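You operate a simulated robot arm through the tools that you are given. There is no shell and no other tool.

You run a simulated two-armed robot. Do the job below in one go: nothing can be reset, and whatever is moved stays where it is left.

Task
Fill the humidifier from the blue water tank to the green band.
Fine: open the filler lid and swing the spout over first, stop inside the band, spill no more than a spoonful; then spout back, lid shut; switch and dial stay. Where these are worked on the way, their far stop is far enough and under half their travel is too little: filler lid, swing spout.
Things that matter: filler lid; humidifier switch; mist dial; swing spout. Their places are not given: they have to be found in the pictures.

It is judged by the outcome, as a careful person would: the job done as asked, and still so three seconds after it is handed in. It fails if anything else is knocked over, pushed out of place, dropped, spilled or broken. Lids that push on must go on centred and level and be pressed home; caps that screw on are set level and turned clockwise until they are tight.

Robot
Two 7-joint arms with two-finger grippers on one trunk that stands fixed in place. Base frame: the origin is at the foot of the trunk, x ahead of it, y to its left, z up. Readings come in m, degrees, newtons and seconds.
The left shoulder is at [0.118, 0.175, 0.974], the right one opposite. With the tool pointing down near the work surface each hand reaches from about 0.1 to 0.88 m from the base axis, measured 20 degrees to its own side. Payload 2.94 kg a hand.
The TCP of each hand is the grasp point between the finger pads, 0.03 m short of the fingertips. In the tool frame z runs along the fingers and y along their closing line. The gripper opens to 0.138 m; its body begins 0.109 m behind the TCP.
Orientation is that of the tool frame in the base frame, as [roll, pitch, yaw] about the fixed x, y, z axes, in that order (R = Rz(yaw) Ry(pitch) Rx(roll)). With the fingers straight down and closing along the base's y, the tool's x points along the base's -x, its y along +y and its z along -z.

Tools
- The arms move only by the tool play_rows. It takes "left_steps", "right_steps" or both (then of equal length, played together; a hand with none holds still); each is a list of rows, each a list of 7 numbers: the shift along the tool's x, y, z in m, then the turn, a rotation vector about the tool's x, y, z in rad, then the opening, from 0 (shut) to 1 (fully open). In form: [[dx, dy, dz, wx, wy, wz, hand], ...]. A call has 1 to 20 rows; each row is the pose to reach, as a shift and turn from the pose commanded when the call began, along the tool's axes at that moment. Each row takes 0.2 s and may step no farther than 0.05 m and 8.6 degrees from the row before; otherwise, or with a gripper value out of range, the whole call is refused. A pose out of reach is approached as far as the arm can. The call stops where the force on the tool passes 90 N (or 10 N more than at its start, if that is more) or the arm is blocked; 0.2 s more then pass. Each finger travels about 0.045 m/s and halts on what it meets, pressing with about 28 N; the grip force reading is that of the motor and also rises with nothing between the fingers. The clock runs only during rows and for 0.2 s after the last one: add rows that repeat a pose to give the fingers time. The reply holds the time, the measured pose of the TCP, the force on the tool along the base axes, the opening and the grip force, in the units named above and with some noise, with the torque about the TCP (base axes, N m) and any sound that the robot's microphone picked up.
- Cameras (640 x 400 px; columns grow to the right, rows downward): "scene" is now at [0.2375, 0.042, 1.425]; the picture's right is [0.53, -0.85, 0.00], its down [-0.75, -0.47, -0.47] and it looks along [0.40, 0.25, -0.88] (base axes); focal length 356 px, centre (320, 200). "left" rides on the left gripper at [0.071, -0.019, -0.146] in its tool frame; the picture's right is [0.26, 0.97, 0.00], its down [-0.85, 0.23, -0.48] and it looks along [-0.46, 0.12, 0.88] (tool axes); focal length 280 px, centre (320, 200). "right" rides on the right gripper at [0.071, 0.019, -0.146] in its tool frame; the picture's right is [-0.26, 0.97, 0.00], its down [-0.85, -0.23, -0.48] and it looks along [-0.46, -0.12, 0.88] (tool axes); focal length 280 px, centre (320, 200).
- grab_frame(camera): a new picture of that camera. The clock stands still meanwhile.
- slide_trunk(by): moves the trunk up (or, below 0, down) by that many m; the arms and the scene camera ride with it, the base frame stays. It gives what a move gives, with no picture.
- head_to(pan, tilt): turns the head with the scene camera to pan (to the left, within 120 degrees either way) and tilt (down, from -29 to 69), counted from straight ahead of the robot (the tilt from the chest, where the trunk bows). It gives what a move gives.
- locate(camera, pixels): for up to 12 pixels [column, row] of the newest picture of that camera ("zoom" is the newest enlarged one), the place [x, y, z] in the base frame of the surface seen there, good to about 0.003 m, but the place of the scene camera against the robot may be out by one fixed shift of up to 0.025 m in any direction. The clock stands still meanwhile.
- inspect(camera, box): a new picture of the part [left, top, right, bottom] of that camera's present view, enlarged. The clock stands still meanwhile.
- finish_job(): hands the job in; it is judged then, once.

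Open the grippers and draw the arms clear of the work before you hand the job in, unless the task says otherwise.

The tools are called after "Call:" as name(argument=value, ...) on one line, values as JSON. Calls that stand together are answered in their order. play_rows: Moves the arms, as the interface text tells. Its arguments: {"type":"object","properties":{"left_steps":{"type":"array"},"right_steps":{"type":"array"}},"required":[]} The other tools are called the same way: slide_trunk (by) moves the trunk up or down; head_to (pan, tilt) turns the head that bears the scene camera; grab_frame (camera) takes a picture; locate (camera, pixels) gives the place of the surface under pixels of a picture; inspect (camera, box) takes an enlarged picture of a part of a camera's view; finish_job () hands the job in.

At the start:

```text
time: 0.0
left_ee_pos: [0.3608, 0.4752, 0.904]
left_orientation: [-180.0, 0.0, -180.0]
left_contact_force: [0.0, -0.1, 1.0]
left_wrist_torque: [0.0, -0.03, -0.01]
left_finger_gap: 0.138
left_grasp_force: 0.0
right_ee_pos: [0.5103, 0.0284, 0.8768]
right_orientation: [-179.9, 0.0, -179.9]
right_contact_force: [0.3, -0.7, -0.1]
right_wrist_torque: [0.02, 0.0, 0.01]
right_finger_gap: 0.1377
right_grasp_force: 0.0
trunk travel left (down, up): [-0.15, 0.584]
head pan, tilt (commanded): [32.2, 62.0]
```

scene: 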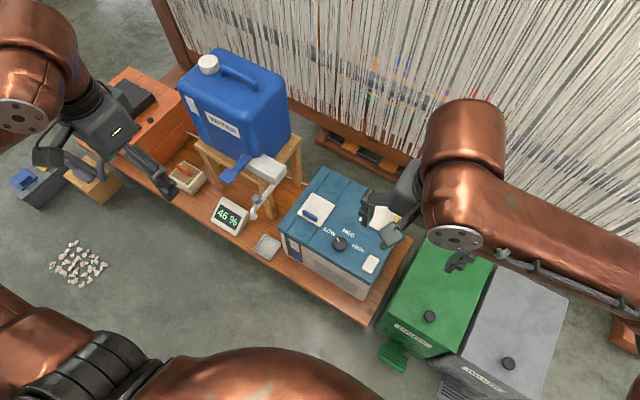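
right: 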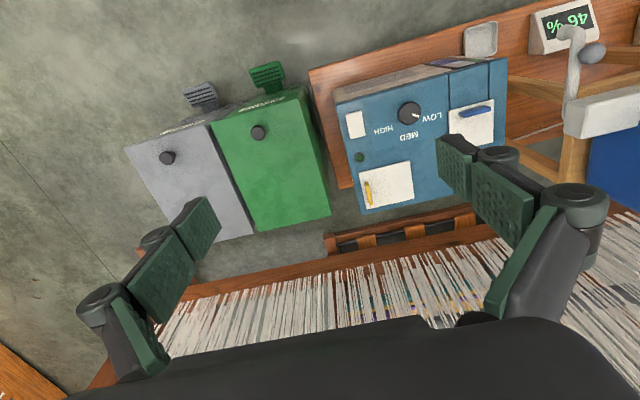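
left: 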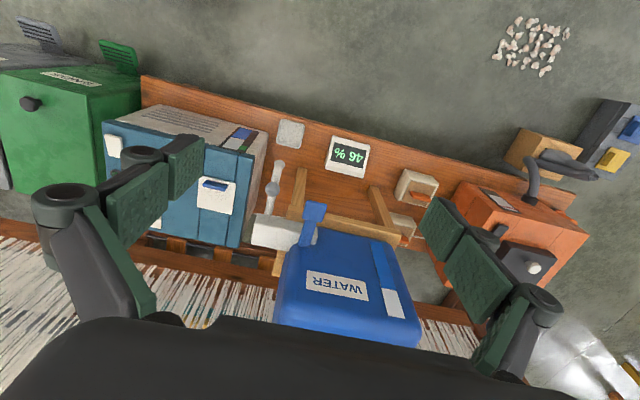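

The pictures show the blue tank on a stand with a tap/spout near (265,175) and the blue-topped humidifier near (340,230). I'll enlarge the scene views to find the lid, spout, switch and dial.

Call:
inspect(camera="scene", box=[260, 150, 420, 310])

Call:
inspect(camera="scene", box=[170, 40, 330, 240])

Call:
inspect(camera="left", box=[90, 90, 410, 290])

Call:
inspect(camera="right", box=[320, 0, 640, 220])

```text
2.50 times, centred on (340, 230) of scene
```

zoom: 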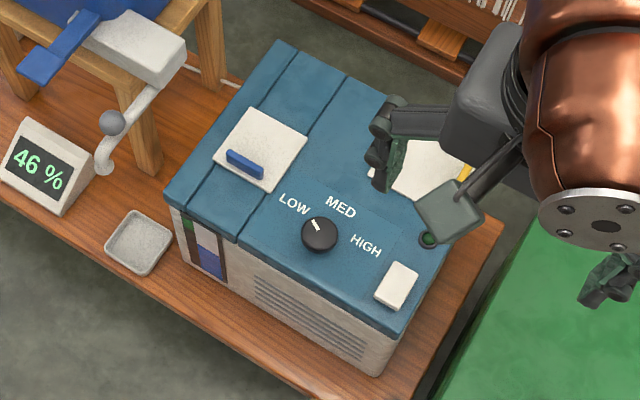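

```text
2.00 times, centred on (250, 140) of scene
```

zoom: 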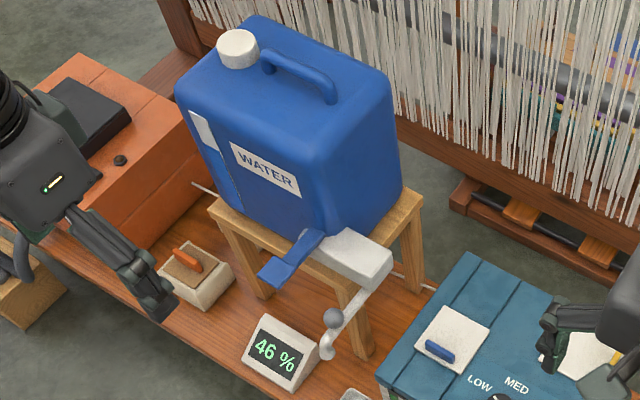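

```text
2.00 times, centred on (250, 190) of left
```

zoom: 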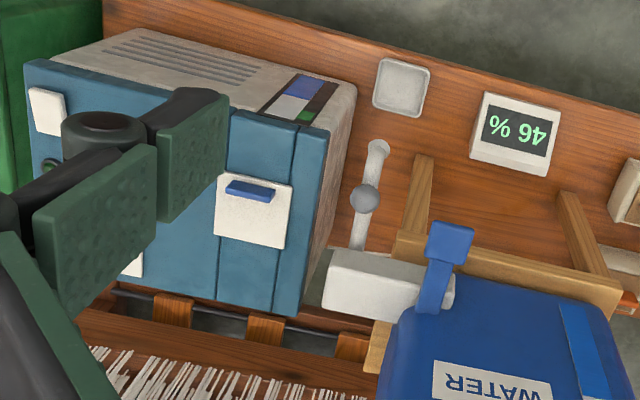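

```text
1.82 times, centred on (480, 110) of right
```

zoom: 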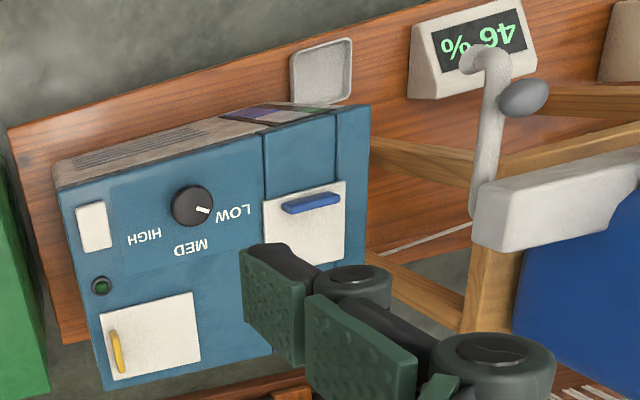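

The lid with the blue grip (zoom of scene at about (258,150)) looks like the filler lid, the gauge with the band is on the humidifier's front-left edge, the blue paddle is the tap and the grey pipe with a knob is the spout. I'll measure these in the full scene picture.

Call:
grab_frame(camera="scene")

Call:
locate(camera="scene", pixels=[[254, 213], [252, 199], [276, 184], [264, 166], [232, 174], [244, 160], [310, 216], [339, 243], [371, 263], [321, 210], [268, 246], [229, 215]])

Call:
locate(camera="left", pixels=[[279, 164], [273, 189], [269, 214], [270, 232], [299, 234], [316, 210], [309, 232], [215, 184], [215, 196], [290, 133], [236, 145], [345, 300]])

Call:
locate(camera="right", pixels=[[571, 33], [592, 53], [571, 75], [570, 120], [610, 110], [474, 111], [487, 104], [449, 106], [490, 140], [409, 113], [355, 125], [368, 192]])

```text
taken
```

scene: 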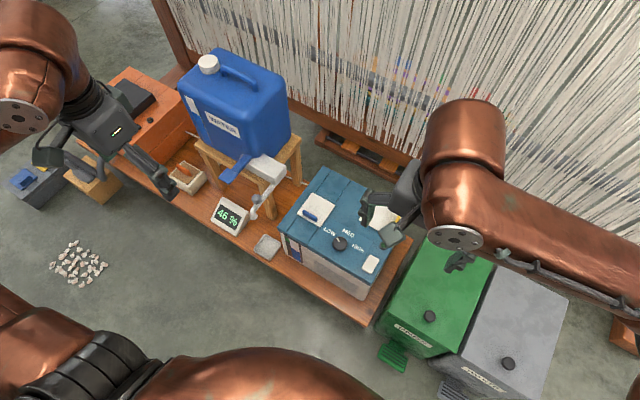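

```text
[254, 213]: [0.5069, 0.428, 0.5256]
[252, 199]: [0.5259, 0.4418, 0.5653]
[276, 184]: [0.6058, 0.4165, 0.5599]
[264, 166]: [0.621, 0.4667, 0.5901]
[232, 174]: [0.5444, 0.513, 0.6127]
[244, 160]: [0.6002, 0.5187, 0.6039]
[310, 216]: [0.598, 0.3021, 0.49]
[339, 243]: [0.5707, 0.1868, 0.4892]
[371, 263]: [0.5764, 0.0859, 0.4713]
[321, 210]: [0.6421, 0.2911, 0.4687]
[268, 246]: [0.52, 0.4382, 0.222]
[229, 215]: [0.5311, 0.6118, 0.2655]
```

```text
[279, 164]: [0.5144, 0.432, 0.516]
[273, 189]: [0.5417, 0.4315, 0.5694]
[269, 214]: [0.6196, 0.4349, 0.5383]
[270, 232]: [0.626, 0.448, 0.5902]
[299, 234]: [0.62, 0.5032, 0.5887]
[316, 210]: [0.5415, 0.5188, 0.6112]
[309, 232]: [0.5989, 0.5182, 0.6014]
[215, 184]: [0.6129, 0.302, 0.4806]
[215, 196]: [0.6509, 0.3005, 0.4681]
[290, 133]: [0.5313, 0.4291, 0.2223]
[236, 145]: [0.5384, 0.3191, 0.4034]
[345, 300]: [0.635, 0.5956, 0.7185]
```

```text
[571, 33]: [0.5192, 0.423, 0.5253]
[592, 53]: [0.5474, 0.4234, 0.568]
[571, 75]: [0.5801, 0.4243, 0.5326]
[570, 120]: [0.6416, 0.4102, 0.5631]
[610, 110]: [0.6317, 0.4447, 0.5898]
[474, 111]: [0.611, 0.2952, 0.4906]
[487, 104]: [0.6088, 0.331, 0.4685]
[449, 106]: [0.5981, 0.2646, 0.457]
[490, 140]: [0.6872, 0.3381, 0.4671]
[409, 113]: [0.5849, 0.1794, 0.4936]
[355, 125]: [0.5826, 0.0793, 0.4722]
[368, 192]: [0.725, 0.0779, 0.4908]
```

The hand cameras agree well with each other (the scene camera is off by about 1.4 cm in x). Now I zoom in on the gauge and tap in the current views.

Call:
inspect(camera="scene", box=[270, 215, 334, 275])

Call:
inspect(camera="left", box=[205, 105, 269, 165])

Call:
inspect(camera="left", box=[240, 150, 352, 250])

Call:
inspect(camera="scene", box=[210, 135, 310, 235])

```text
6.67 times, centred on (302, 245) of scene
```

zoom: 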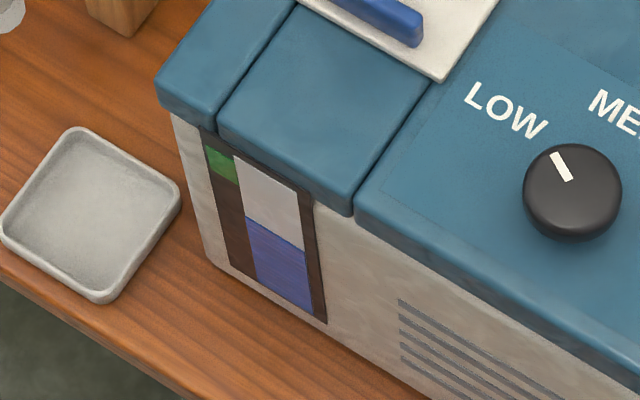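

```text
6.67 times, centred on (237, 135) of left
```

zoom: 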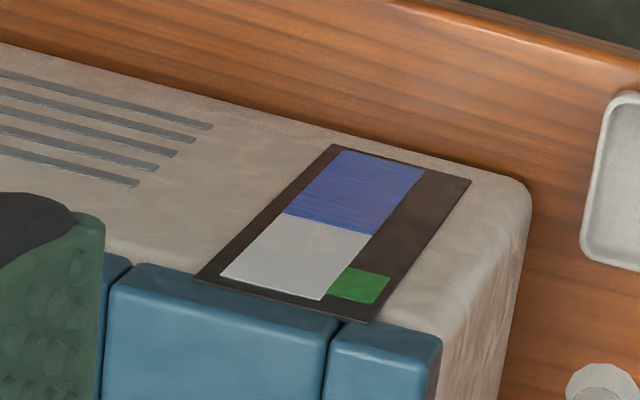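

```text
4.00 times, centred on (296, 200) of left
```

zoom: 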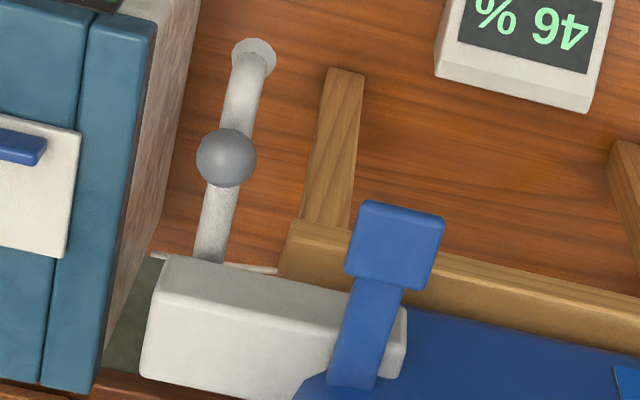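

```text
4.00 times, centred on (260, 185) of scene
```

zoom: 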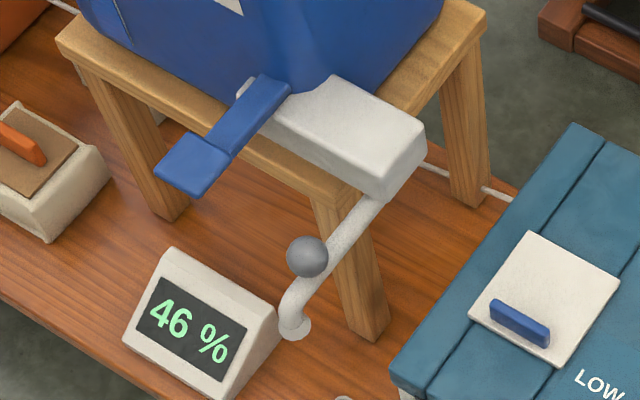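

The gauge is readable (water roughly half way, the green mark near the top). Now I re-enlarge the tap from the left camera to measure the spout pipe, knob, block and paddle precisely.

Call:
inspect(camera="left", box=[240, 150, 352, 250])

Call:
locate(camera="zoom", pixels=[[254, 57], [240, 105], [226, 158], [215, 215], [209, 255], [165, 258], [150, 365], [385, 310], [395, 240], [365, 210], [440, 220], [370, 330]])

Call:
inspect(camera="left", box=[180, 150, 280, 250])

Call:
locate(camera="zoom", pixels=[[260, 120], [240, 110], [350, 140], [340, 245], [200, 225], [260, 180], [420, 90], [425, 380], [300, 145], [225, 145], [375, 50], [300, 385]])

```text
4.00 times, centred on (296, 200) of left
```

zoom: 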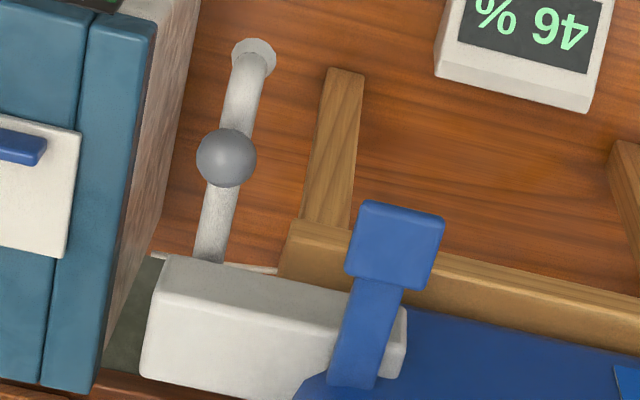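

```text
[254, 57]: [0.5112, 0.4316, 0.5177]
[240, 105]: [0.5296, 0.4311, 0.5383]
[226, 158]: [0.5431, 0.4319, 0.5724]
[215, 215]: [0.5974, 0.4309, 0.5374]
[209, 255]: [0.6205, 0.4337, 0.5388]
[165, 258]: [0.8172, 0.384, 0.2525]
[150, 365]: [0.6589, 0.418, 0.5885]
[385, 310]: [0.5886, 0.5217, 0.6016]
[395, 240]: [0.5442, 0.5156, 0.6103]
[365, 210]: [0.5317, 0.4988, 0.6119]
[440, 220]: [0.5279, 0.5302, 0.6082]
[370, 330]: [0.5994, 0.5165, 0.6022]
```

```text
4.00 times, centred on (230, 200) of left
```

zoom: 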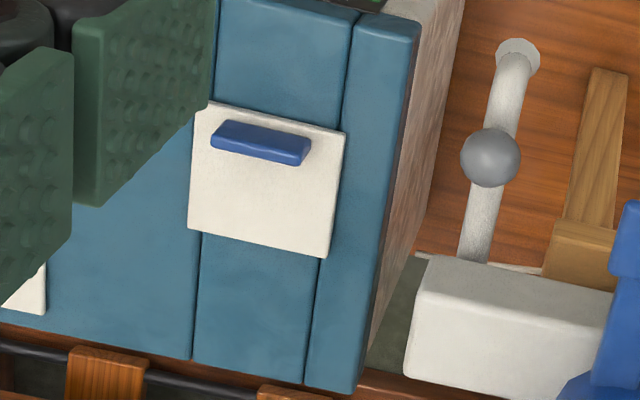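

```text
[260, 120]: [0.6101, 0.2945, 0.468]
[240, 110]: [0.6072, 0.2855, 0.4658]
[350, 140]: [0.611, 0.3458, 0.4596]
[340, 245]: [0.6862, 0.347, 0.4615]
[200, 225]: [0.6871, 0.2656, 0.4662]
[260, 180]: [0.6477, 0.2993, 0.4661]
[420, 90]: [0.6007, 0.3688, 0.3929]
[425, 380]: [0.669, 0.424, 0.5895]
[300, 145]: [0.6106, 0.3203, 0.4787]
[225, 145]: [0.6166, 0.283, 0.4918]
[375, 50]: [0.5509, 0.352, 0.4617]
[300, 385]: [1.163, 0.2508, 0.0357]
```

The measurements give: lid tab near (0.615, 0.30, 0.48), lid plate x 0.605–0.687, spout knob near (0.543, 0.431, 0.56) and the paddle near (0.535, 0.515, 0.61). I move the right arm back and aside for an unobstructed view of the humidifier.

Call:
play_rows(right_steps=[[0.03, -0.03, 0, 0, 0, 0, 1], [0.06, -0.06, 0, 0, 0, 0, 1], [0.09, -0.09, 0, 0, 0, 0, 1], [0.12, -0.12, 0, 0, 0, 0, 1], [0.15, -0.15, 0, 0, 0, 0, 1], [0.17, -0.18, 0, 0, 0, 0, 1], [0.17, -0.21, 0, 0, 0, 0, 1], [0.17, -0.24, 0, 0, 0, 0, 1]])

Call:
grab_frame(camera="scene")

Call:
inspect(camera="scene", box=[260, 150, 420, 310])

```text
time: 1.8
left_ee_pos: [0.3603, 0.4722, 0.9082]
left_orientation: [179.7, 0.2, -180.0]
left_contact_force: [-1.9, -1.9, 0.8]
left_wrist_torque: [0.17, -0.25, -0.01]
left_finger_gap: 0.138
left_grasp_force: 0.2
right_ee_pos: [0.3502, -0.1746, 0.9606]
right_orientation: [178.9, -3.0, 179.1]
right_contact_force: [-2.0, -1.5, 0.1]
right_wrist_torque: [0.22, -0.24, 0.01]
right_finger_gap: 0.138
right_grasp_force: 0.0
right hand out of reach, approached as far as the arm can: row 4, 5, 6, 7, 8
trunk travel left (down, up): [-0.15, 0.584]
head pan, tilt (commanded): [32.2, 62.0]
```

```text
taken
```

scene: 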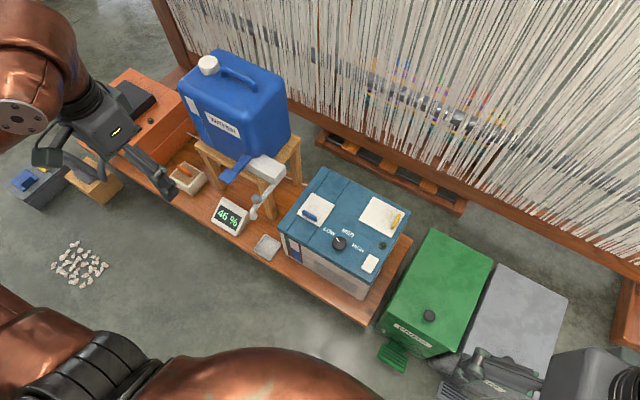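

```text
2.50 times, centred on (340, 230) of scene
```

zoom: 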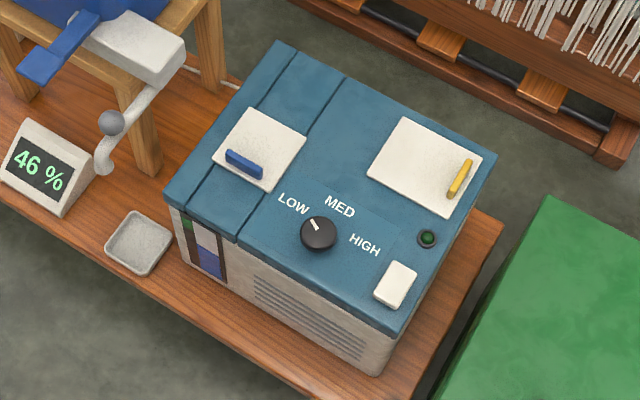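

The view is now clear: blue-tab lid at scene (318,210), dial at (339,243), rocker switch at (371,264), yellow-tab lid at (382,215). I look at the left gripper's shape to judge its clearance, and at the tank.

Call:
inspect(camera="scene", box=[20, 80, 190, 210])

Call:
locate(camera="zoom", pixels=[[125, 215], [160, 185], [250, 100], [330, 160], [440, 260], [480, 310], [350, 255], [230, 245]])

Call:
locate(camera="scene", pixels=[[292, 145], [290, 100], [250, 150], [245, 120], [210, 130], [285, 80], [180, 88], [270, 200], [299, 145], [195, 140], [209, 65], [281, 165]])

```text
3.08 times, centred on (105, 145) of scene
```

zoom: 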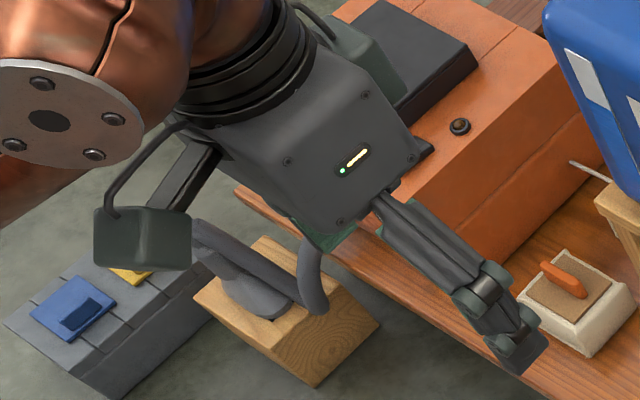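

```text
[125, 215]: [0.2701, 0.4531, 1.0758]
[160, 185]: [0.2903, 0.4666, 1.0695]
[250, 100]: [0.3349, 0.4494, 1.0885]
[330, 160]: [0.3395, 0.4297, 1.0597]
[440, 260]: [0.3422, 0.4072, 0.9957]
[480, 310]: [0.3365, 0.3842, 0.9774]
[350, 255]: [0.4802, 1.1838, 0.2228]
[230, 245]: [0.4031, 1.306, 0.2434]
```

```text
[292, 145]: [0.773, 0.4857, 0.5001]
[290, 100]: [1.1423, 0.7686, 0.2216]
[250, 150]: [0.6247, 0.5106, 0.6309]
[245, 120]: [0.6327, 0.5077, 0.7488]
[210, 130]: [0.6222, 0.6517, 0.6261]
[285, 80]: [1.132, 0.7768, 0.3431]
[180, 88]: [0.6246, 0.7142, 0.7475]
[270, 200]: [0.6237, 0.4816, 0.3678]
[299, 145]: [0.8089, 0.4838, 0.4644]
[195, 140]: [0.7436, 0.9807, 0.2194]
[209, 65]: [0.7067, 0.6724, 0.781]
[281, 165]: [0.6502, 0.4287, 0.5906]
```

The gripper is slender enough (about 3 cm outside each pad). I move the left hand, partly closed, to a point above the lid's blue tab at about (0.615, 0.30, 0.60), keeping high until past the spout.

Call:
play_rows(left_steps=[[-0.0254, -0.0174, 0.01, 0, 0, 0, 0.6], [-0.0509, -0.0347, 0.02, 0, 0, 0, 0.6], [-0.0763, -0.0521, 0.03, 0, 0, 0, 0.6], [-0.1018, -0.0695, 0.04, 0, 0, 0, 0.6], [-0.1272, -0.0868, 0.05, 0, 0, 0, 0.6], [-0.1527, -0.1042, 0.06, 0, 0, 0, 0.6], [-0.1781, -0.1216, 0.07, 0, 0, 0, 0.6], [-0.2036, -0.139, 0.08, 0, 0, 0, 0.6], [-0.229, -0.1563, 0.09, 0, 0, 0, 0.6], [-0.2545, -0.1737, 0.1, 0, 0, 0, 0.6], [-0.2545, -0.1737, 0.14, 0, 0, 0, 0.6], [-0.2545, -0.1737, 0.18, 0, 0, 0, 0.6], [-0.2545, -0.1737, 0.22, 0, 0, 0, 0.6], [-0.2545, -0.1737, 0.26, 0, 0, 0, 0.6], [-0.2545, -0.1737, 0.304, 0, 0, 0, 0.6], [-0.2545, -0.1737, 0.304, 0, 0, 0, 0.6]])

Call:
grab_frame(camera="scene")

Call:
grab_frame(camera="left")

```text
time: 5.2
left_ee_pos: [0.609, 0.3057, 0.6065]
left_orientation: [-179.9, 0.0, -179.9]
left_contact_force: [-0.8, 0.3, 0.1]
left_wrist_torque: [0.0, 0.02, -0.01]
left_finger_gap: 0.0828
left_grasp_force: 0.1
left hand out of reach, approached as far as the arm can: row 15, 16
right_ee_pos: [0.3527, -0.1724, 0.9592]
right_orientation: [179.2, -3.4, 179.2]
right_contact_force: [0.7, -0.6, -0.3]
right_wrist_torque: [-0.02, 0.03, 0.01]
right_finger_gap: 0.138
right_grasp_force: 0.1
trunk travel left (down, up): [-0.15, 0.584]
head pan, tilt (commanded): [32.2, 62.0]
```

```text
taken
```

scene: 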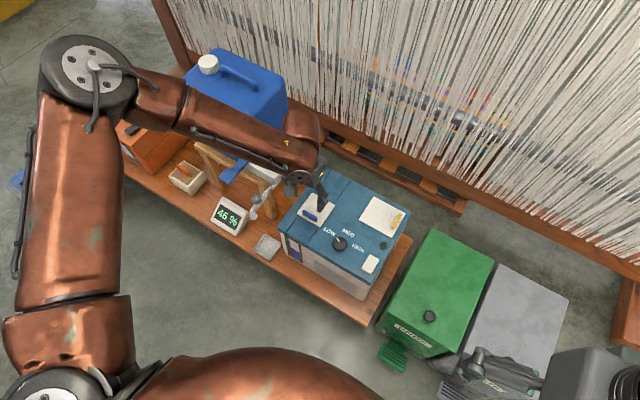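

```text
taken
```

left: 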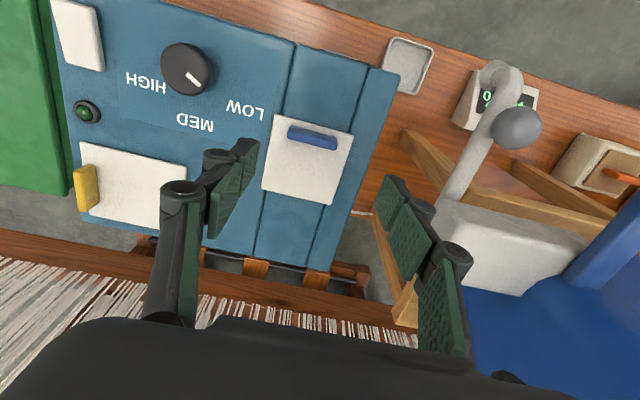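

The left hand stopped a little short ("out of reach" on the last rows), and the forearm passes near the tank. I measure where the forearm lies relative to the tank before going on.

Call:
locate(camera="scene", pixels=[[90, 65], [150, 95], [195, 110], [195, 130], [240, 130], [260, 160], [295, 130], [300, 165], [320, 175], [80, 200], [70, 330], [160, 100]])

Call:
inspect(camera="scene", box=[160, 60, 350, 240])

```text
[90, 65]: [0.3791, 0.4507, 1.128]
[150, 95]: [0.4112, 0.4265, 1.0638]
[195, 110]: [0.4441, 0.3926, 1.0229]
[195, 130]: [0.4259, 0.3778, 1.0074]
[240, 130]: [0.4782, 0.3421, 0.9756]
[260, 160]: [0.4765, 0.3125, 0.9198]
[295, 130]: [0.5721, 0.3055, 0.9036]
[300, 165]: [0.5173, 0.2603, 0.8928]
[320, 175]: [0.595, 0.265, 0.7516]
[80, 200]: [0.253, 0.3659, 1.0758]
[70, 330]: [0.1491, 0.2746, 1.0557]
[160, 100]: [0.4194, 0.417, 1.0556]
```

```text
2.22 times, centred on (255, 150) of scene
```

zoom: 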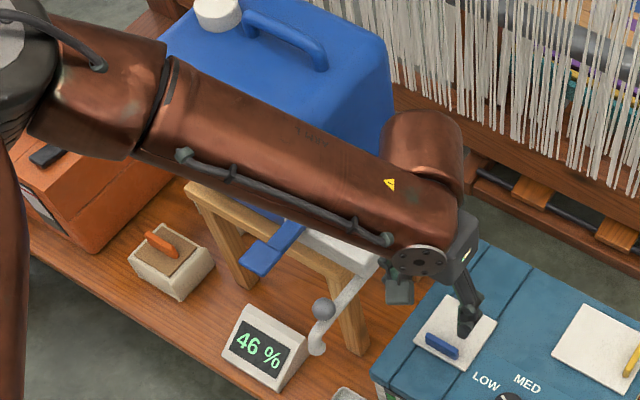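

The forearm is far above the tank (z about 0.9–1.06), so it is clear. I check the heights of the bins below the right hand before lowering the trunk to gain downward reach.

Call:
locate(camera="scene", pixels=[[440, 290], [520, 310], [490, 352], [480, 370], [429, 316], [508, 364], [560, 370], [290, 175]])

Call:
play_rows(left_steps=[[0, 0, -0.04, 0, 0, 0, 0.6], [0, 0, -0.08, 0, 0, 0, 0.6], [0, 0, -0.12, 0, 0, 0, 0.6], [0, 0, -0.16, 0, 0, 0, 0.6], [0, 0, -0.18, 0, 0, 0, 0.6]])

```text
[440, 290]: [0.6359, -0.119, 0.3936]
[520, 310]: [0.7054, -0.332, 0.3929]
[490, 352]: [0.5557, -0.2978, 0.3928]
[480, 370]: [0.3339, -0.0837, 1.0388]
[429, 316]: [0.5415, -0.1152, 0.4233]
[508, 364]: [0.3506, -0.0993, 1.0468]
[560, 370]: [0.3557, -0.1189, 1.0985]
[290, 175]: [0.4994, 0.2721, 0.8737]
```

```text
time: 6.4
left_ee_pos: [0.6082, 0.3082, 0.7882]
left_orientation: [-180.0, -0.1, -179.9]
left_contact_force: [0.1, -0.8, 1.1]
left_wrist_torque: [0.02, -0.01, -0.02]
left_finger_gap: 0.0828
left_grasp_force: 0.1
right_ee_pos: [0.352, -0.17, 0.9601]
right_orientation: [179.2, -3.5, 179.0]
right_contact_force: [0.3, -0.3, -0.1]
right_wrist_torque: [0.01, -0.01, -0.01]
right_finger_gap: 0.1381
right_grasp_force: 0.1
trunk travel left (down, up): [-0.15, 0.584]
head pan, tilt (commanded): [32.2, 62.0]
```

The bins are at z 0.39, well below the right hand. I lower the trunk by 0.14 m; the left hand will go to about z 0.65, still above the lid.

Call:
slide_trunk(by=-0.14)

Call:
grab_frame(camera="scene")

Call:
grab_frame(camera="left")

```text
time: 8.1
left_ee_pos: [0.6216, 0.3057, 0.6381]
left_orientation: [180.0, -1.0, -179.9]
left_contact_force: [-1.2, 0.0, 0.4]
left_wrist_torque: [-0.02, -0.15, 0.03]
left_finger_gap: 0.0826
left_grasp_force: 0.1
right_ee_pos: [0.4234, -0.1718, 0.7659]
right_orientation: [179.4, -16.1, 178.9]
right_contact_force: [-2.5, 0.5, -0.7]
right_wrist_torque: [-0.04, -0.24, -0.03]
right_finger_gap: 0.1381
right_grasp_force: 0.1
trunk travel left (down, up): [-0.01, 0.724]
head pan, tilt (commanded): [32.2, 62.0]
```

```text
taken
```

scene: 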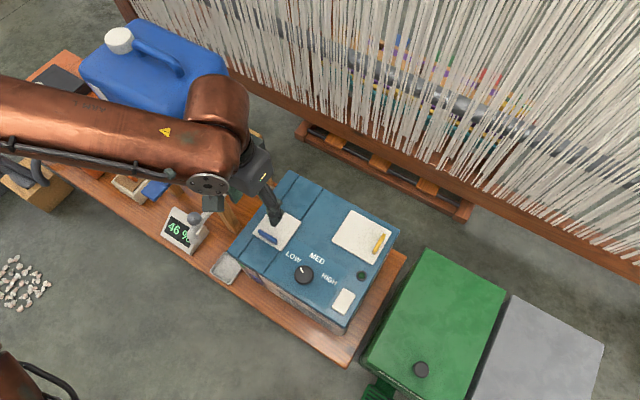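

```text
taken
```

left: 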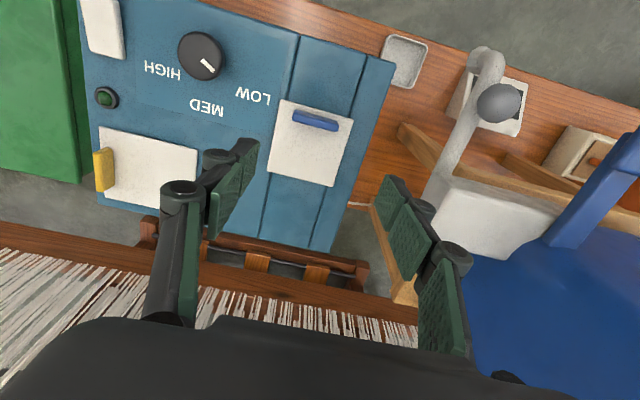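

The trunk leaned as it lowered; the left hand is now at (0.622, 0.306, 0.638), still vertical. I re-measure the tab from this closer view (tab at about (315,120) in the left picture).

Call:
inspect(camera="left", box=[260, 80, 380, 200])

Call:
locate(camera="left", pixels=[[295, 114], [315, 121], [337, 126], [315, 112], [315, 127], [283, 101], [352, 119], [333, 185], [268, 171], [310, 150], [498, 103], [478, 55]])

```text
3.33 times, centred on (320, 140) of left
```

zoom: 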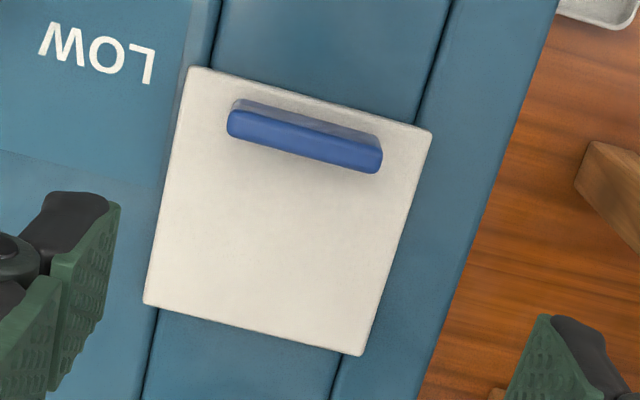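

```text
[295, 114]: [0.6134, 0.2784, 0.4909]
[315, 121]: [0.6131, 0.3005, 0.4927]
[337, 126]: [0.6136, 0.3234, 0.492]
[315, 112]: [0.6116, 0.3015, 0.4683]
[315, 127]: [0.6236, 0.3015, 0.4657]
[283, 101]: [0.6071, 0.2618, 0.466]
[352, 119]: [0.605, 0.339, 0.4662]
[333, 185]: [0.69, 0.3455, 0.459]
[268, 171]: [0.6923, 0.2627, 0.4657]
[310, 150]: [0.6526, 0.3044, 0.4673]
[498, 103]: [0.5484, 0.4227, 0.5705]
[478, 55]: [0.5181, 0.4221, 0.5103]
```

The tab spans y 0.278–0.323, x 0.608–0.619, top at z 0.492, lid plate at z 0.467. I line up over it and come down to z 0.54 first.

Call:
play_rows(left_steps=[[0.004, -0.003, 0.03, 0, 0, 0, 0.6], [0.0076, -0.005, 0.06, 0, 0, 0, 0.6], [0.0076, -0.005, 0.08, 0, 0, 0, 0.6], [0.0076, -0.005, 0.098, 0, 0, 0, 0.6], [0.0076, -0.005, 0.098, 0, 0, 0, 0.6]])

Call:
grab_frame(camera="left")

```text
time: 8.6
left_ee_pos: [0.5884, 0.3137, 0.5936]
left_orientation: [178.6, -1.0, -177.8]
left_contact_force: [-0.9, 2.0, -1.4]
left_wrist_torque: [-0.3, -0.05, 0.04]
left_finger_gap: 0.0827
left_grasp_force: 0.0
right_ee_pos: [0.4048, -0.1565, 0.8121]
right_orientation: [175.4, -18.8, 174.6]
right_contact_force: [0.4, 0.9, 1.1]
right_wrist_torque: [-0.22, -0.16, 0.02]
right_finger_gap: 0.1382
right_grasp_force: 0.1
trunk travel left (down, up): [-0.01, 0.724]
head pan, tilt (commanded): [32.2, 62.0]
stopped in row 2 (left hand): the arm was blocked; the commanded pose is now the measured one
```

```text
taken
```

left: 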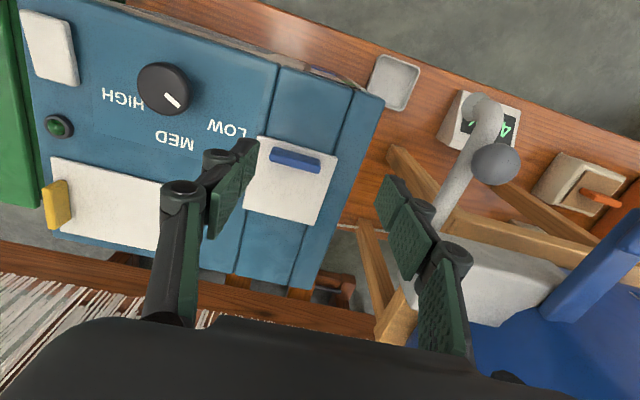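

The call stopped as "blocked", and both hands have drifted, so the trunk may still have been settling. I hold still for a moment and re-read before anything else.

Call:
play_rows(left_steps=[[0, 0, 0, 0, 0, 0, 0.6], [0, 0, 0, 0, 0, 0, 0.6], [0, 0, 0, 0, 0, 0, 0.6]])

Call:
grab_frame(camera="scene")

```text
time: 8.9
left_ee_pos: [0.6095, 0.3604, 0.6348]
left_orientation: [175.5, 7.6, -168.2]
left_contact_force: [-4.2, 10.5, 3.6]
left_wrist_torque: [-1.43, -0.57, -0.24]
left_finger_gap: 0.0829
left_grasp_force: 0.2
right_ee_pos: [0.3945, -0.1588, 0.8368]
right_orientation: [167.5, -23.1, 164.6]
right_contact_force: [9.7, -15.4, -5.5]
right_wrist_torque: [2.51, 1.59, -0.44]
right_finger_gap: 0.1369
right_grasp_force: 0.1
trunk travel left (down, up): [-0.01, 0.724]
head pan, tilt (commanded): [32.2, 62.0]
stopped in row 1 (left hand): the arm was blocked; the commanded pose is now the measured one
```

```text
taken
```

scene: 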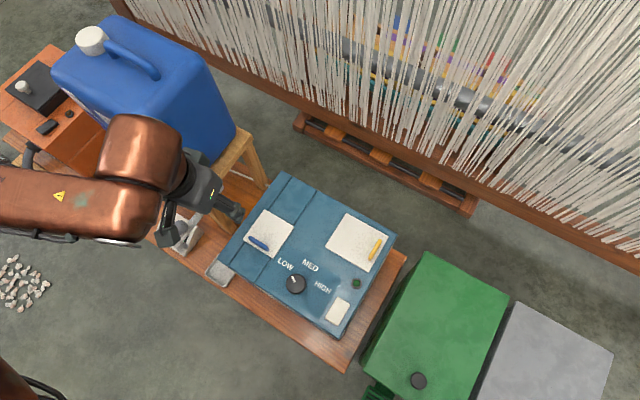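

Both arms are being pushed with sizeable forces and turning outward, apparently because of the lowered trunk position. I raise the trunk back to where it was, which also lifts both hands away from the work.

Call:
slide_trunk(by=0.14)

Call:
grab_frame(camera="scene")

```text
time: 9.2
left_ee_pos: [0.5974, 0.4005, 0.6964]
left_orientation: [178.0, 13.0, -157.2]
left_contact_force: [-2.6, 15.6, -3.7]
left_wrist_torque: [-1.15, -0.3, -0.14]
left_finger_gap: 0.0831
left_grasp_force: 0.0
right_ee_pos: [0.3743, -0.1401, 0.8762]
right_orientation: [166.0, -21.2, 149.3]
right_contact_force: [-34.1, 22.6, 10.1]
right_wrist_torque: [-3.21, -3.01, -1.59]
right_finger_gap: 0.1358
right_grasp_force: 0.0
trunk travel left (down, up): [-0.012, 0.722]
head pan, tilt (commanded): [32.2, 62.0]
stopped: the arm was blocked; the commanded pose is now the measured one
```

```text
taken
```

scene: 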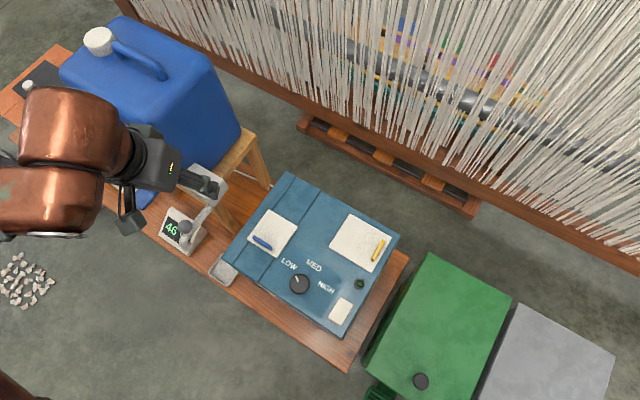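

The trunk hardly moved and the right arm now reads about 40 N, so I suspect the right arm is jammed against the robot itself. I look through the right camera and turn the head to see it.

Call:
grab_frame(camera="right")

Call:
grab_frame(camera="left")

```text
taken
```

right: 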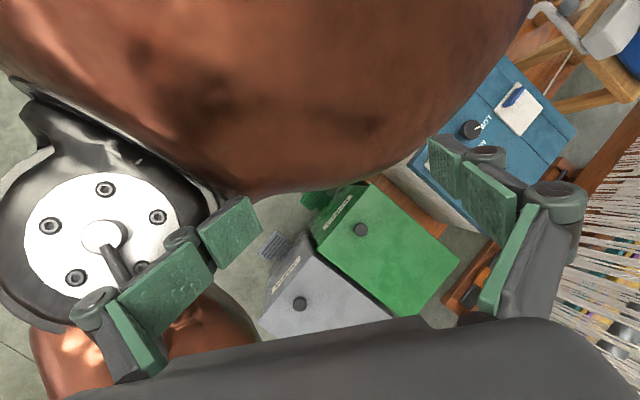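

```text
taken
```

left: 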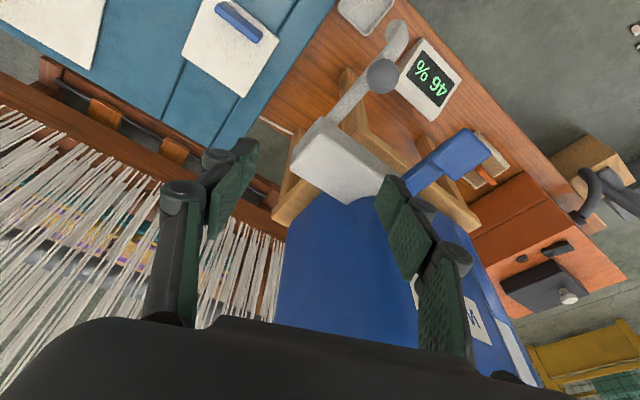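

The right camera shows the robot's own copper body filling the top of the view and its elbow plate at (100,230): the right hand got jammed against the robot itself when the trunk lowered. I move the right hand straight forward (+x), away from the body.

Call:
play_rows(right_steps=[[-0.016, 0.0114, -0.0036, 0, 0, 0, 1], [-0.032, 0.0228, -0.0071, 0, 0, 0, 1], [-0.0481, 0.0342, -0.0107, 0, 0, 0, 1], [-0.0641, 0.0457, -0.0143, 0, 0, 0, 1], [-0.0802, 0.0571, -0.0178, 0, 0, 0, 1], [-0.0962, 0.0685, -0.0214, 0, 0, 0, 1]])

Call:
grab_frame(camera="scene")

Call:
grab_frame(camera="right")

```text
time: 9.6
left_ee_pos: [0.5784, 0.3896, 0.7822]
left_orientation: [-174.0, 20.3, -154.6]
left_contact_force: [36.3, -45.0, 14.0]
left_wrist_torque: [4.52, 4.16, 1.98]
left_finger_gap: 0.0828
left_grasp_force: 0.1
right_ee_pos: [0.3167, -0.1219, 0.8903]
right_orientation: [163.9, -16.0, 162.9]
right_contact_force: [3.6, 9.0, 0.8]
right_wrist_torque: [-1.11, 0.36, 0.34]
right_finger_gap: 0.1372
right_grasp_force: 0.1
right hand out of reach, approached as far as the arm can: row 1
trunk travel left (down, up): [-0.012, 0.722]
head pan, tilt (commanded): [32.2, 62.0]
stopped in row 1 (left hand): the arm was blocked; the commanded pose is now the measured one
```

```text
taken
```

scene: 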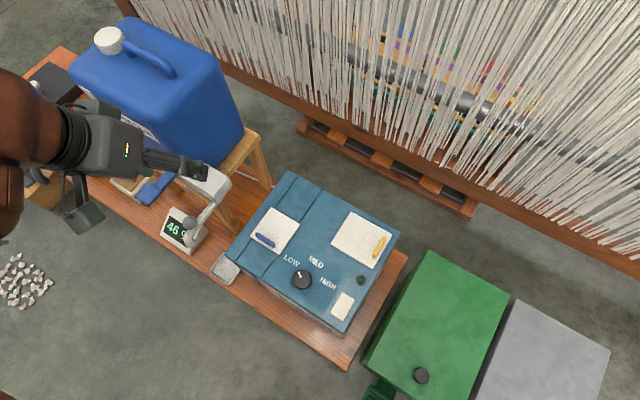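

```text
taken
```

right: 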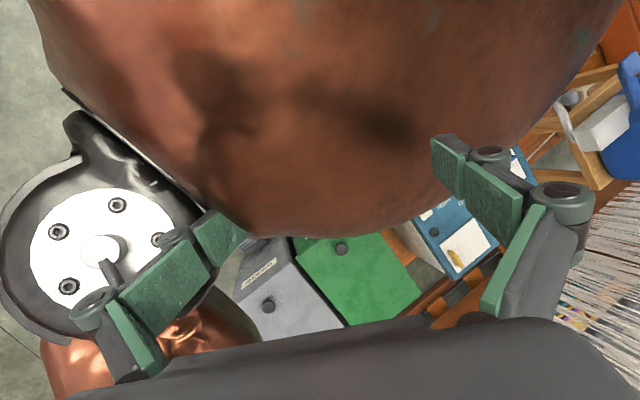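

Forces persist and the right hand is being pushed back toward the body. I turn the head straight ahead and down to see what the arms are touching near the torso.

Call:
head_to(pan=0, tilt=65)

Call:
grab_frame(camera="scene")

```text
time: 10.5
left_ee_pos: [0.5434, 0.3997, 0.749]
left_orientation: [176.9, 16.2, -158.8]
left_contact_force: [-24.8, 40.3, -1.6]
left_wrist_torque: [-3.27, -2.24, -1.13]
left_finger_gap: 0.0832
left_grasp_force: 1.1
right_ee_pos: [0.3094, -0.1314, 0.8884]
right_orientation: [165.6, -14.1, 162.9]
right_contact_force: [-1.0, 1.3, 4.7]
right_wrist_torque: [-0.39, -0.2, 0.03]
right_finger_gap: 0.1376
right_grasp_force: 0.0
trunk travel left (down, up): [-0.012, 0.722]
head pan, tilt (commanded): [0.0, 65.0]
```

```text
taken
```

scene: 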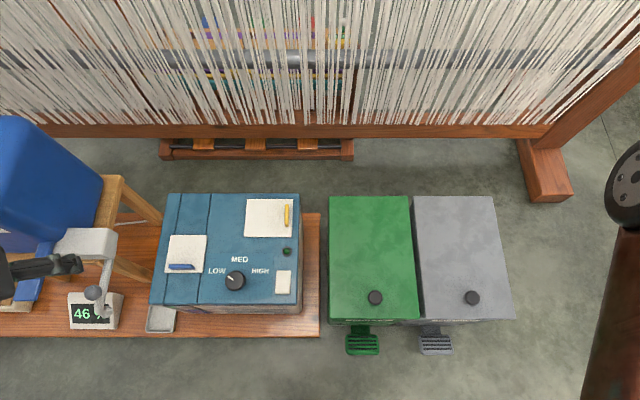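

The head view shows the objects all still in place; the right elbow is at the right edge. I check both hand cameras again to see contacts, since the left hand still reads about 45 N.

Call:
grab_frame(camera="left")

Call:
grab_frame(camera="right")

Call:
locate(camera="right", pixels=[[320, 100], [320, 200], [150, 150], [450, 60], [60, 230], [100, 270], [200, 30], [560, 20]])

Call:
locate(camera="scene", pixels=[[630, 200], [620, 330], [20, 280], [65, 265], [30, 262], [10, 240], [93, 293], [85, 245], [185, 267], [70, 170]])

```text
taken
```

left: 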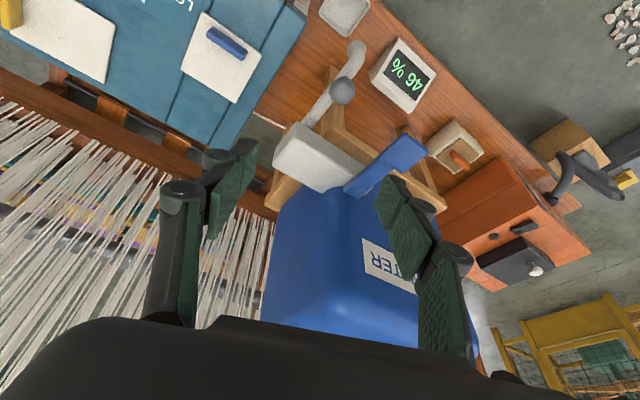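

```text
taken
```

right: 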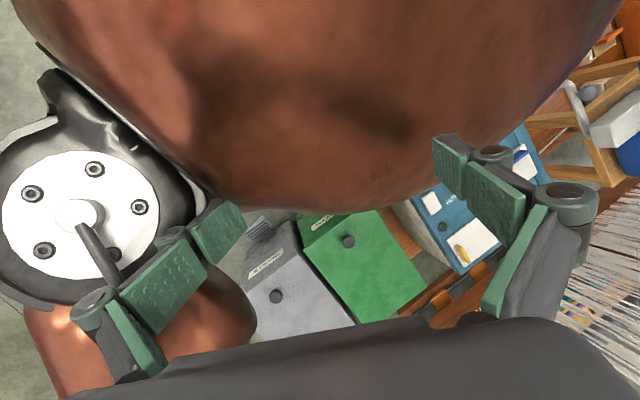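

```text
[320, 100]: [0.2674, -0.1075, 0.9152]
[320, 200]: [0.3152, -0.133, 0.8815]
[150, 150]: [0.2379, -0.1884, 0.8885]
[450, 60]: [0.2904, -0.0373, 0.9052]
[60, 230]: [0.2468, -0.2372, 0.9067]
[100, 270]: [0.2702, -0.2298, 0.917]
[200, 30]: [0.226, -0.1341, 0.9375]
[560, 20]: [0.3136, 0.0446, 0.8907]
```

```text
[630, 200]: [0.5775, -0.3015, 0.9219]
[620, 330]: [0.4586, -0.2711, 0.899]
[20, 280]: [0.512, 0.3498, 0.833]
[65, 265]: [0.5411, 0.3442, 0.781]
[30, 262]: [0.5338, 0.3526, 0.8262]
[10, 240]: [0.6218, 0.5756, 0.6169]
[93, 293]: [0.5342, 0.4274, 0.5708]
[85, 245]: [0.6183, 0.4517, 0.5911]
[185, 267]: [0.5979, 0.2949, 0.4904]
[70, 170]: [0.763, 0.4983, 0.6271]
```

The right camera's depth shows the torso surface at (0.315, -0.133, 0.88), exactly where the right hand's palm is, so it's resting on the robot's own chest. I back the right hand out along its own axis, up and away.

Call:
play_rows(right_steps=[[0, 0, -0.02, 0, 0, 0, 1], [0, 0, -0.04, 0, 0, 0, 1], [-0.01, 0, -0.06, 0, 0, 0, 1], [-0.02, 0, -0.08, 0, 0, 0, 1], [-0.03, 0, -0.1, 0, 0, 0, 1], [-0.05, 0, -0.12, 0, 0, 0, 1]])

Call:
grab_frame(camera="right")

```text
time: 11.9
left_ee_pos: [0.5458, 0.3865, 0.7635]
left_orientation: [-176.9, 21.0, -157.7]
left_contact_force: [0.4, -0.3, 0.4]
left_wrist_torque: [0.01, 0.03, 0.0]
left_finger_gap: 0.0826
left_grasp_force: 0.1
right_ee_pos: [0.361, -0.1827, 0.9793]
right_orientation: [164.3, -13.1, 162.7]
right_contact_force: [0.0, -0.7, 0.0]
right_wrist_torque: [0.05, -0.02, 0.0]
right_finger_gap: 0.138
right_grasp_force: 0.0
right hand out of reach, approached as far as the arm can: row 1, 2, 3, 4, 5, 6
trunk travel left (down, up): [-0.012, 0.722]
head pan, tilt (commanded): [0.0, 65.0]
```

```text
taken
```

right: 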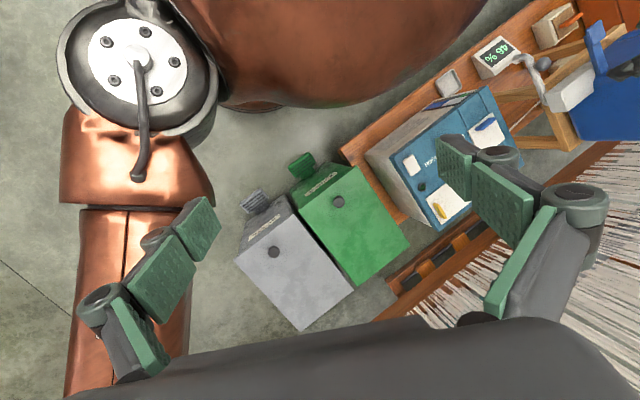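

Both hands now read near-zero force and the right hand is free at (0.361, -0.183, 0.979). I move it forward, well away from the torso.

Call:
play_rows(right_steps=[[-0.021, 0.0117, 0.0018, 0, 0, 0, 1], [-0.042, 0.0233, 0.0035, 0, 0, 0, 1], [-0.063, 0.035, 0.0053, 0, 0, 0, 1], [-0.084, 0.0467, 0.0071, 0, 0, 0, 1], [-0.105, 0.0583, 0.0088, 0, 0, 0, 1], [-0.126, 0.07, 0.0106, 0, 0, 0, 1], [-0.126, 0.07, 0.0106, 0, 0, 0, 1]])

Call:
grab_frame(camera="right")

Call:
grab_frame(camera="scene")

```text
time: 13.5
left_ee_pos: [0.5381, 0.3812, 0.7571]
left_orientation: [-177.6, 20.9, -159.4]
left_contact_force: [-0.1, 0.1, -0.4]
left_wrist_torque: [0.01, 0.01, 0.03]
left_finger_gap: 0.0829
left_grasp_force: 0.0
right_ee_pos: [0.4996, -0.1512, 0.9603]
right_orientation: [164.3, -13.3, 162.8]
right_contact_force: [0.0, 0.2, 0.1]
right_wrist_torque: [0.0, -0.04, 0.01]
right_finger_gap: 0.1382
right_grasp_force: 0.0
trunk travel left (down, up): [-0.012, 0.722]
head pan, tilt (commanded): [0.0, 65.0]
```

```text
taken
```

right: 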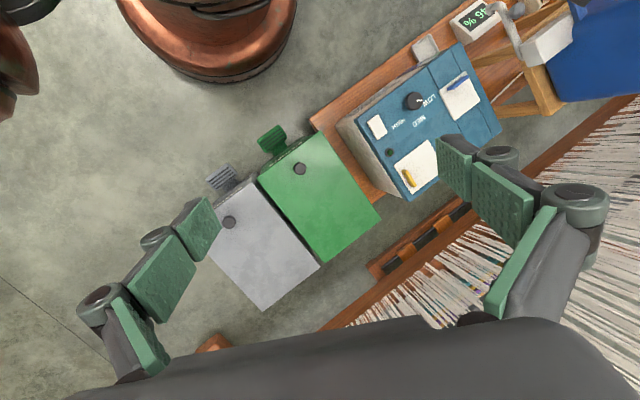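

```text
taken
```

scene: 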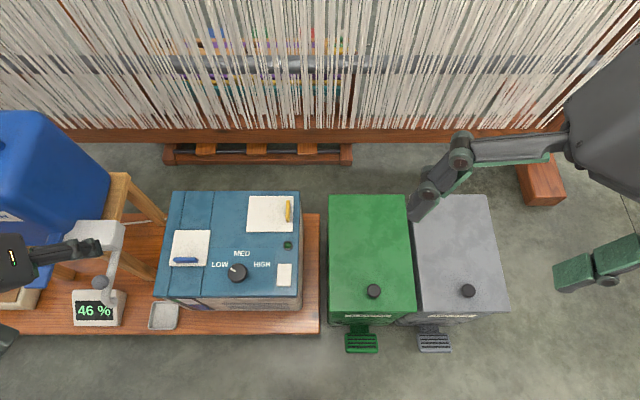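

Everything is free again and the objects are undisturbed. I bring the left hand upright and over the tab, to about (0.615, 0.301, 0.62).

Call:
play_rows(left_steps=[[0.001, -0.012, 0.0185, 0.0031, 0.046, 0.0435, 0.6], [0.002, -0.024, 0.037, 0.0062, 0.092, 0.087, 0.6], [0.003, -0.0359, 0.0554, 0.0092, 0.138, 0.1305, 0.6], [0.004, -0.0479, 0.0739, 0.0123, 0.184, 0.174, 0.6], [0.005, -0.0599, 0.0924, 0.0154, 0.23, 0.2175, 0.6], [0.006, -0.0719, 0.1109, 0.0185, 0.276, 0.261, 0.6], [0.007, -0.0838, 0.1293, 0.0215, 0.322, 0.3045, 0.6], [0.0079, -0.0958, 0.1478, 0.0246, 0.368, 0.348, 0.6], [0.0079, -0.0958, 0.1478, 0.0246, 0.368, 0.348, 0.6]])

Call:
grab_frame(camera="left")

Call:
grab_frame(camera="scene")

```text
time: 15.5
left_ee_pos: [0.6262, 0.3, 0.6103]
left_orientation: [179.8, -0.8, 179.6]
left_contact_force: [-1.0, 0.5, 1.6]
left_wrist_torque: [0.01, -0.14, 0.01]
left_finger_gap: 0.0823
left_grasp_force: 0.1
left hand out of reach, approached as far as the arm can: row 1
right_ee_pos: [0.5177, -0.1511, 0.9526]
right_orientation: [164.8, -14.2, 162.5]
right_contact_force: [0.3, 0.2, -0.5]
right_wrist_torque: [-0.06, -0.12, -0.05]
right_finger_gap: 0.1379
right_grasp_force: 0.1
trunk travel left (down, up): [-0.012, 0.722]
head pan, tilt (commanded): [0.0, 65.0]
```

```text
taken
```

left: 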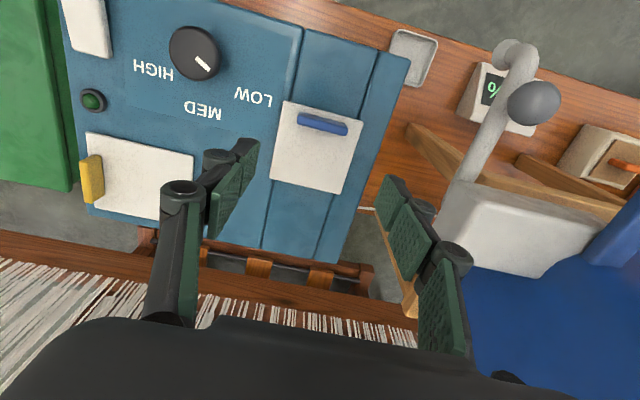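

```text
taken
```

scene: 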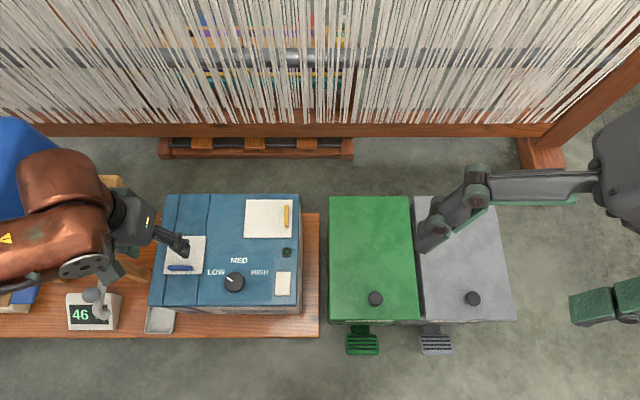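

The left hand is at (0.626, 0.300, 0.610); the tab is at left pixel (322,124). I descend to about z 0.54, shifting 1.2 cm back in x.

Call:
play_rows(left_steps=[[0.004, 0.0, 0.02, 0, 0, 0, 0.6], [0.008, 0.0, 0.04, 0, 0, 0, 0.6], [0.012, 0.0, 0.06, 0, 0, 0, 0.6], [0.012, 0.0, 0.07, 0, 0, 0, 0.6], [0.012, 0.0, 0.07, 0, 0, 0, 0.6], [0.012, 0.0, 0.07, 0, 0, 0, 0.6]])

Call:
grab_frame(camera="left")

```text
time: 16.0
left_ee_pos: [0.6288, 0.3065, 0.6138]
left_orientation: [178.4, 5.0, -178.2]
left_contact_force: [0.7, 1.4, 0.9]
left_wrist_torque: [-0.17, 0.05, 0.01]
left_finger_gap: 0.083
left_grasp_force: 0.0
right_ee_pos: [0.4685, -0.155, 0.9576]
right_orientation: [164.7, -10.7, 161.6]
right_contact_force: [-0.5, 1.3, -1.4]
right_wrist_torque: [-0.17, -0.16, -0.05]
right_finger_gap: 0.1378
right_grasp_force: 0.0
trunk travel left (down, up): [-0.012, 0.722]
head pan, tilt (commanded): [0.0, 65.0]
stopped in row 2 (left hand): the arm was blocked; the commanded pose is now the measured one
```

```text
taken
```

left: 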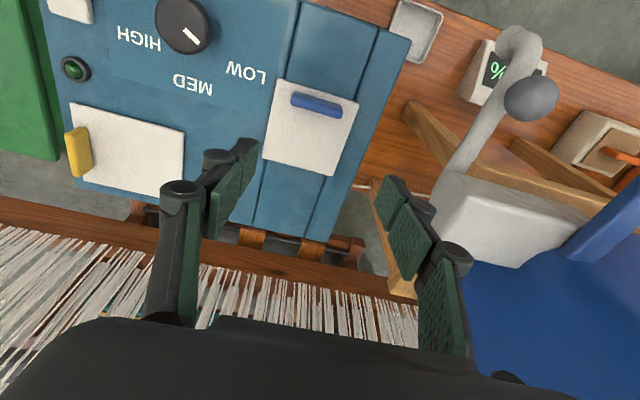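

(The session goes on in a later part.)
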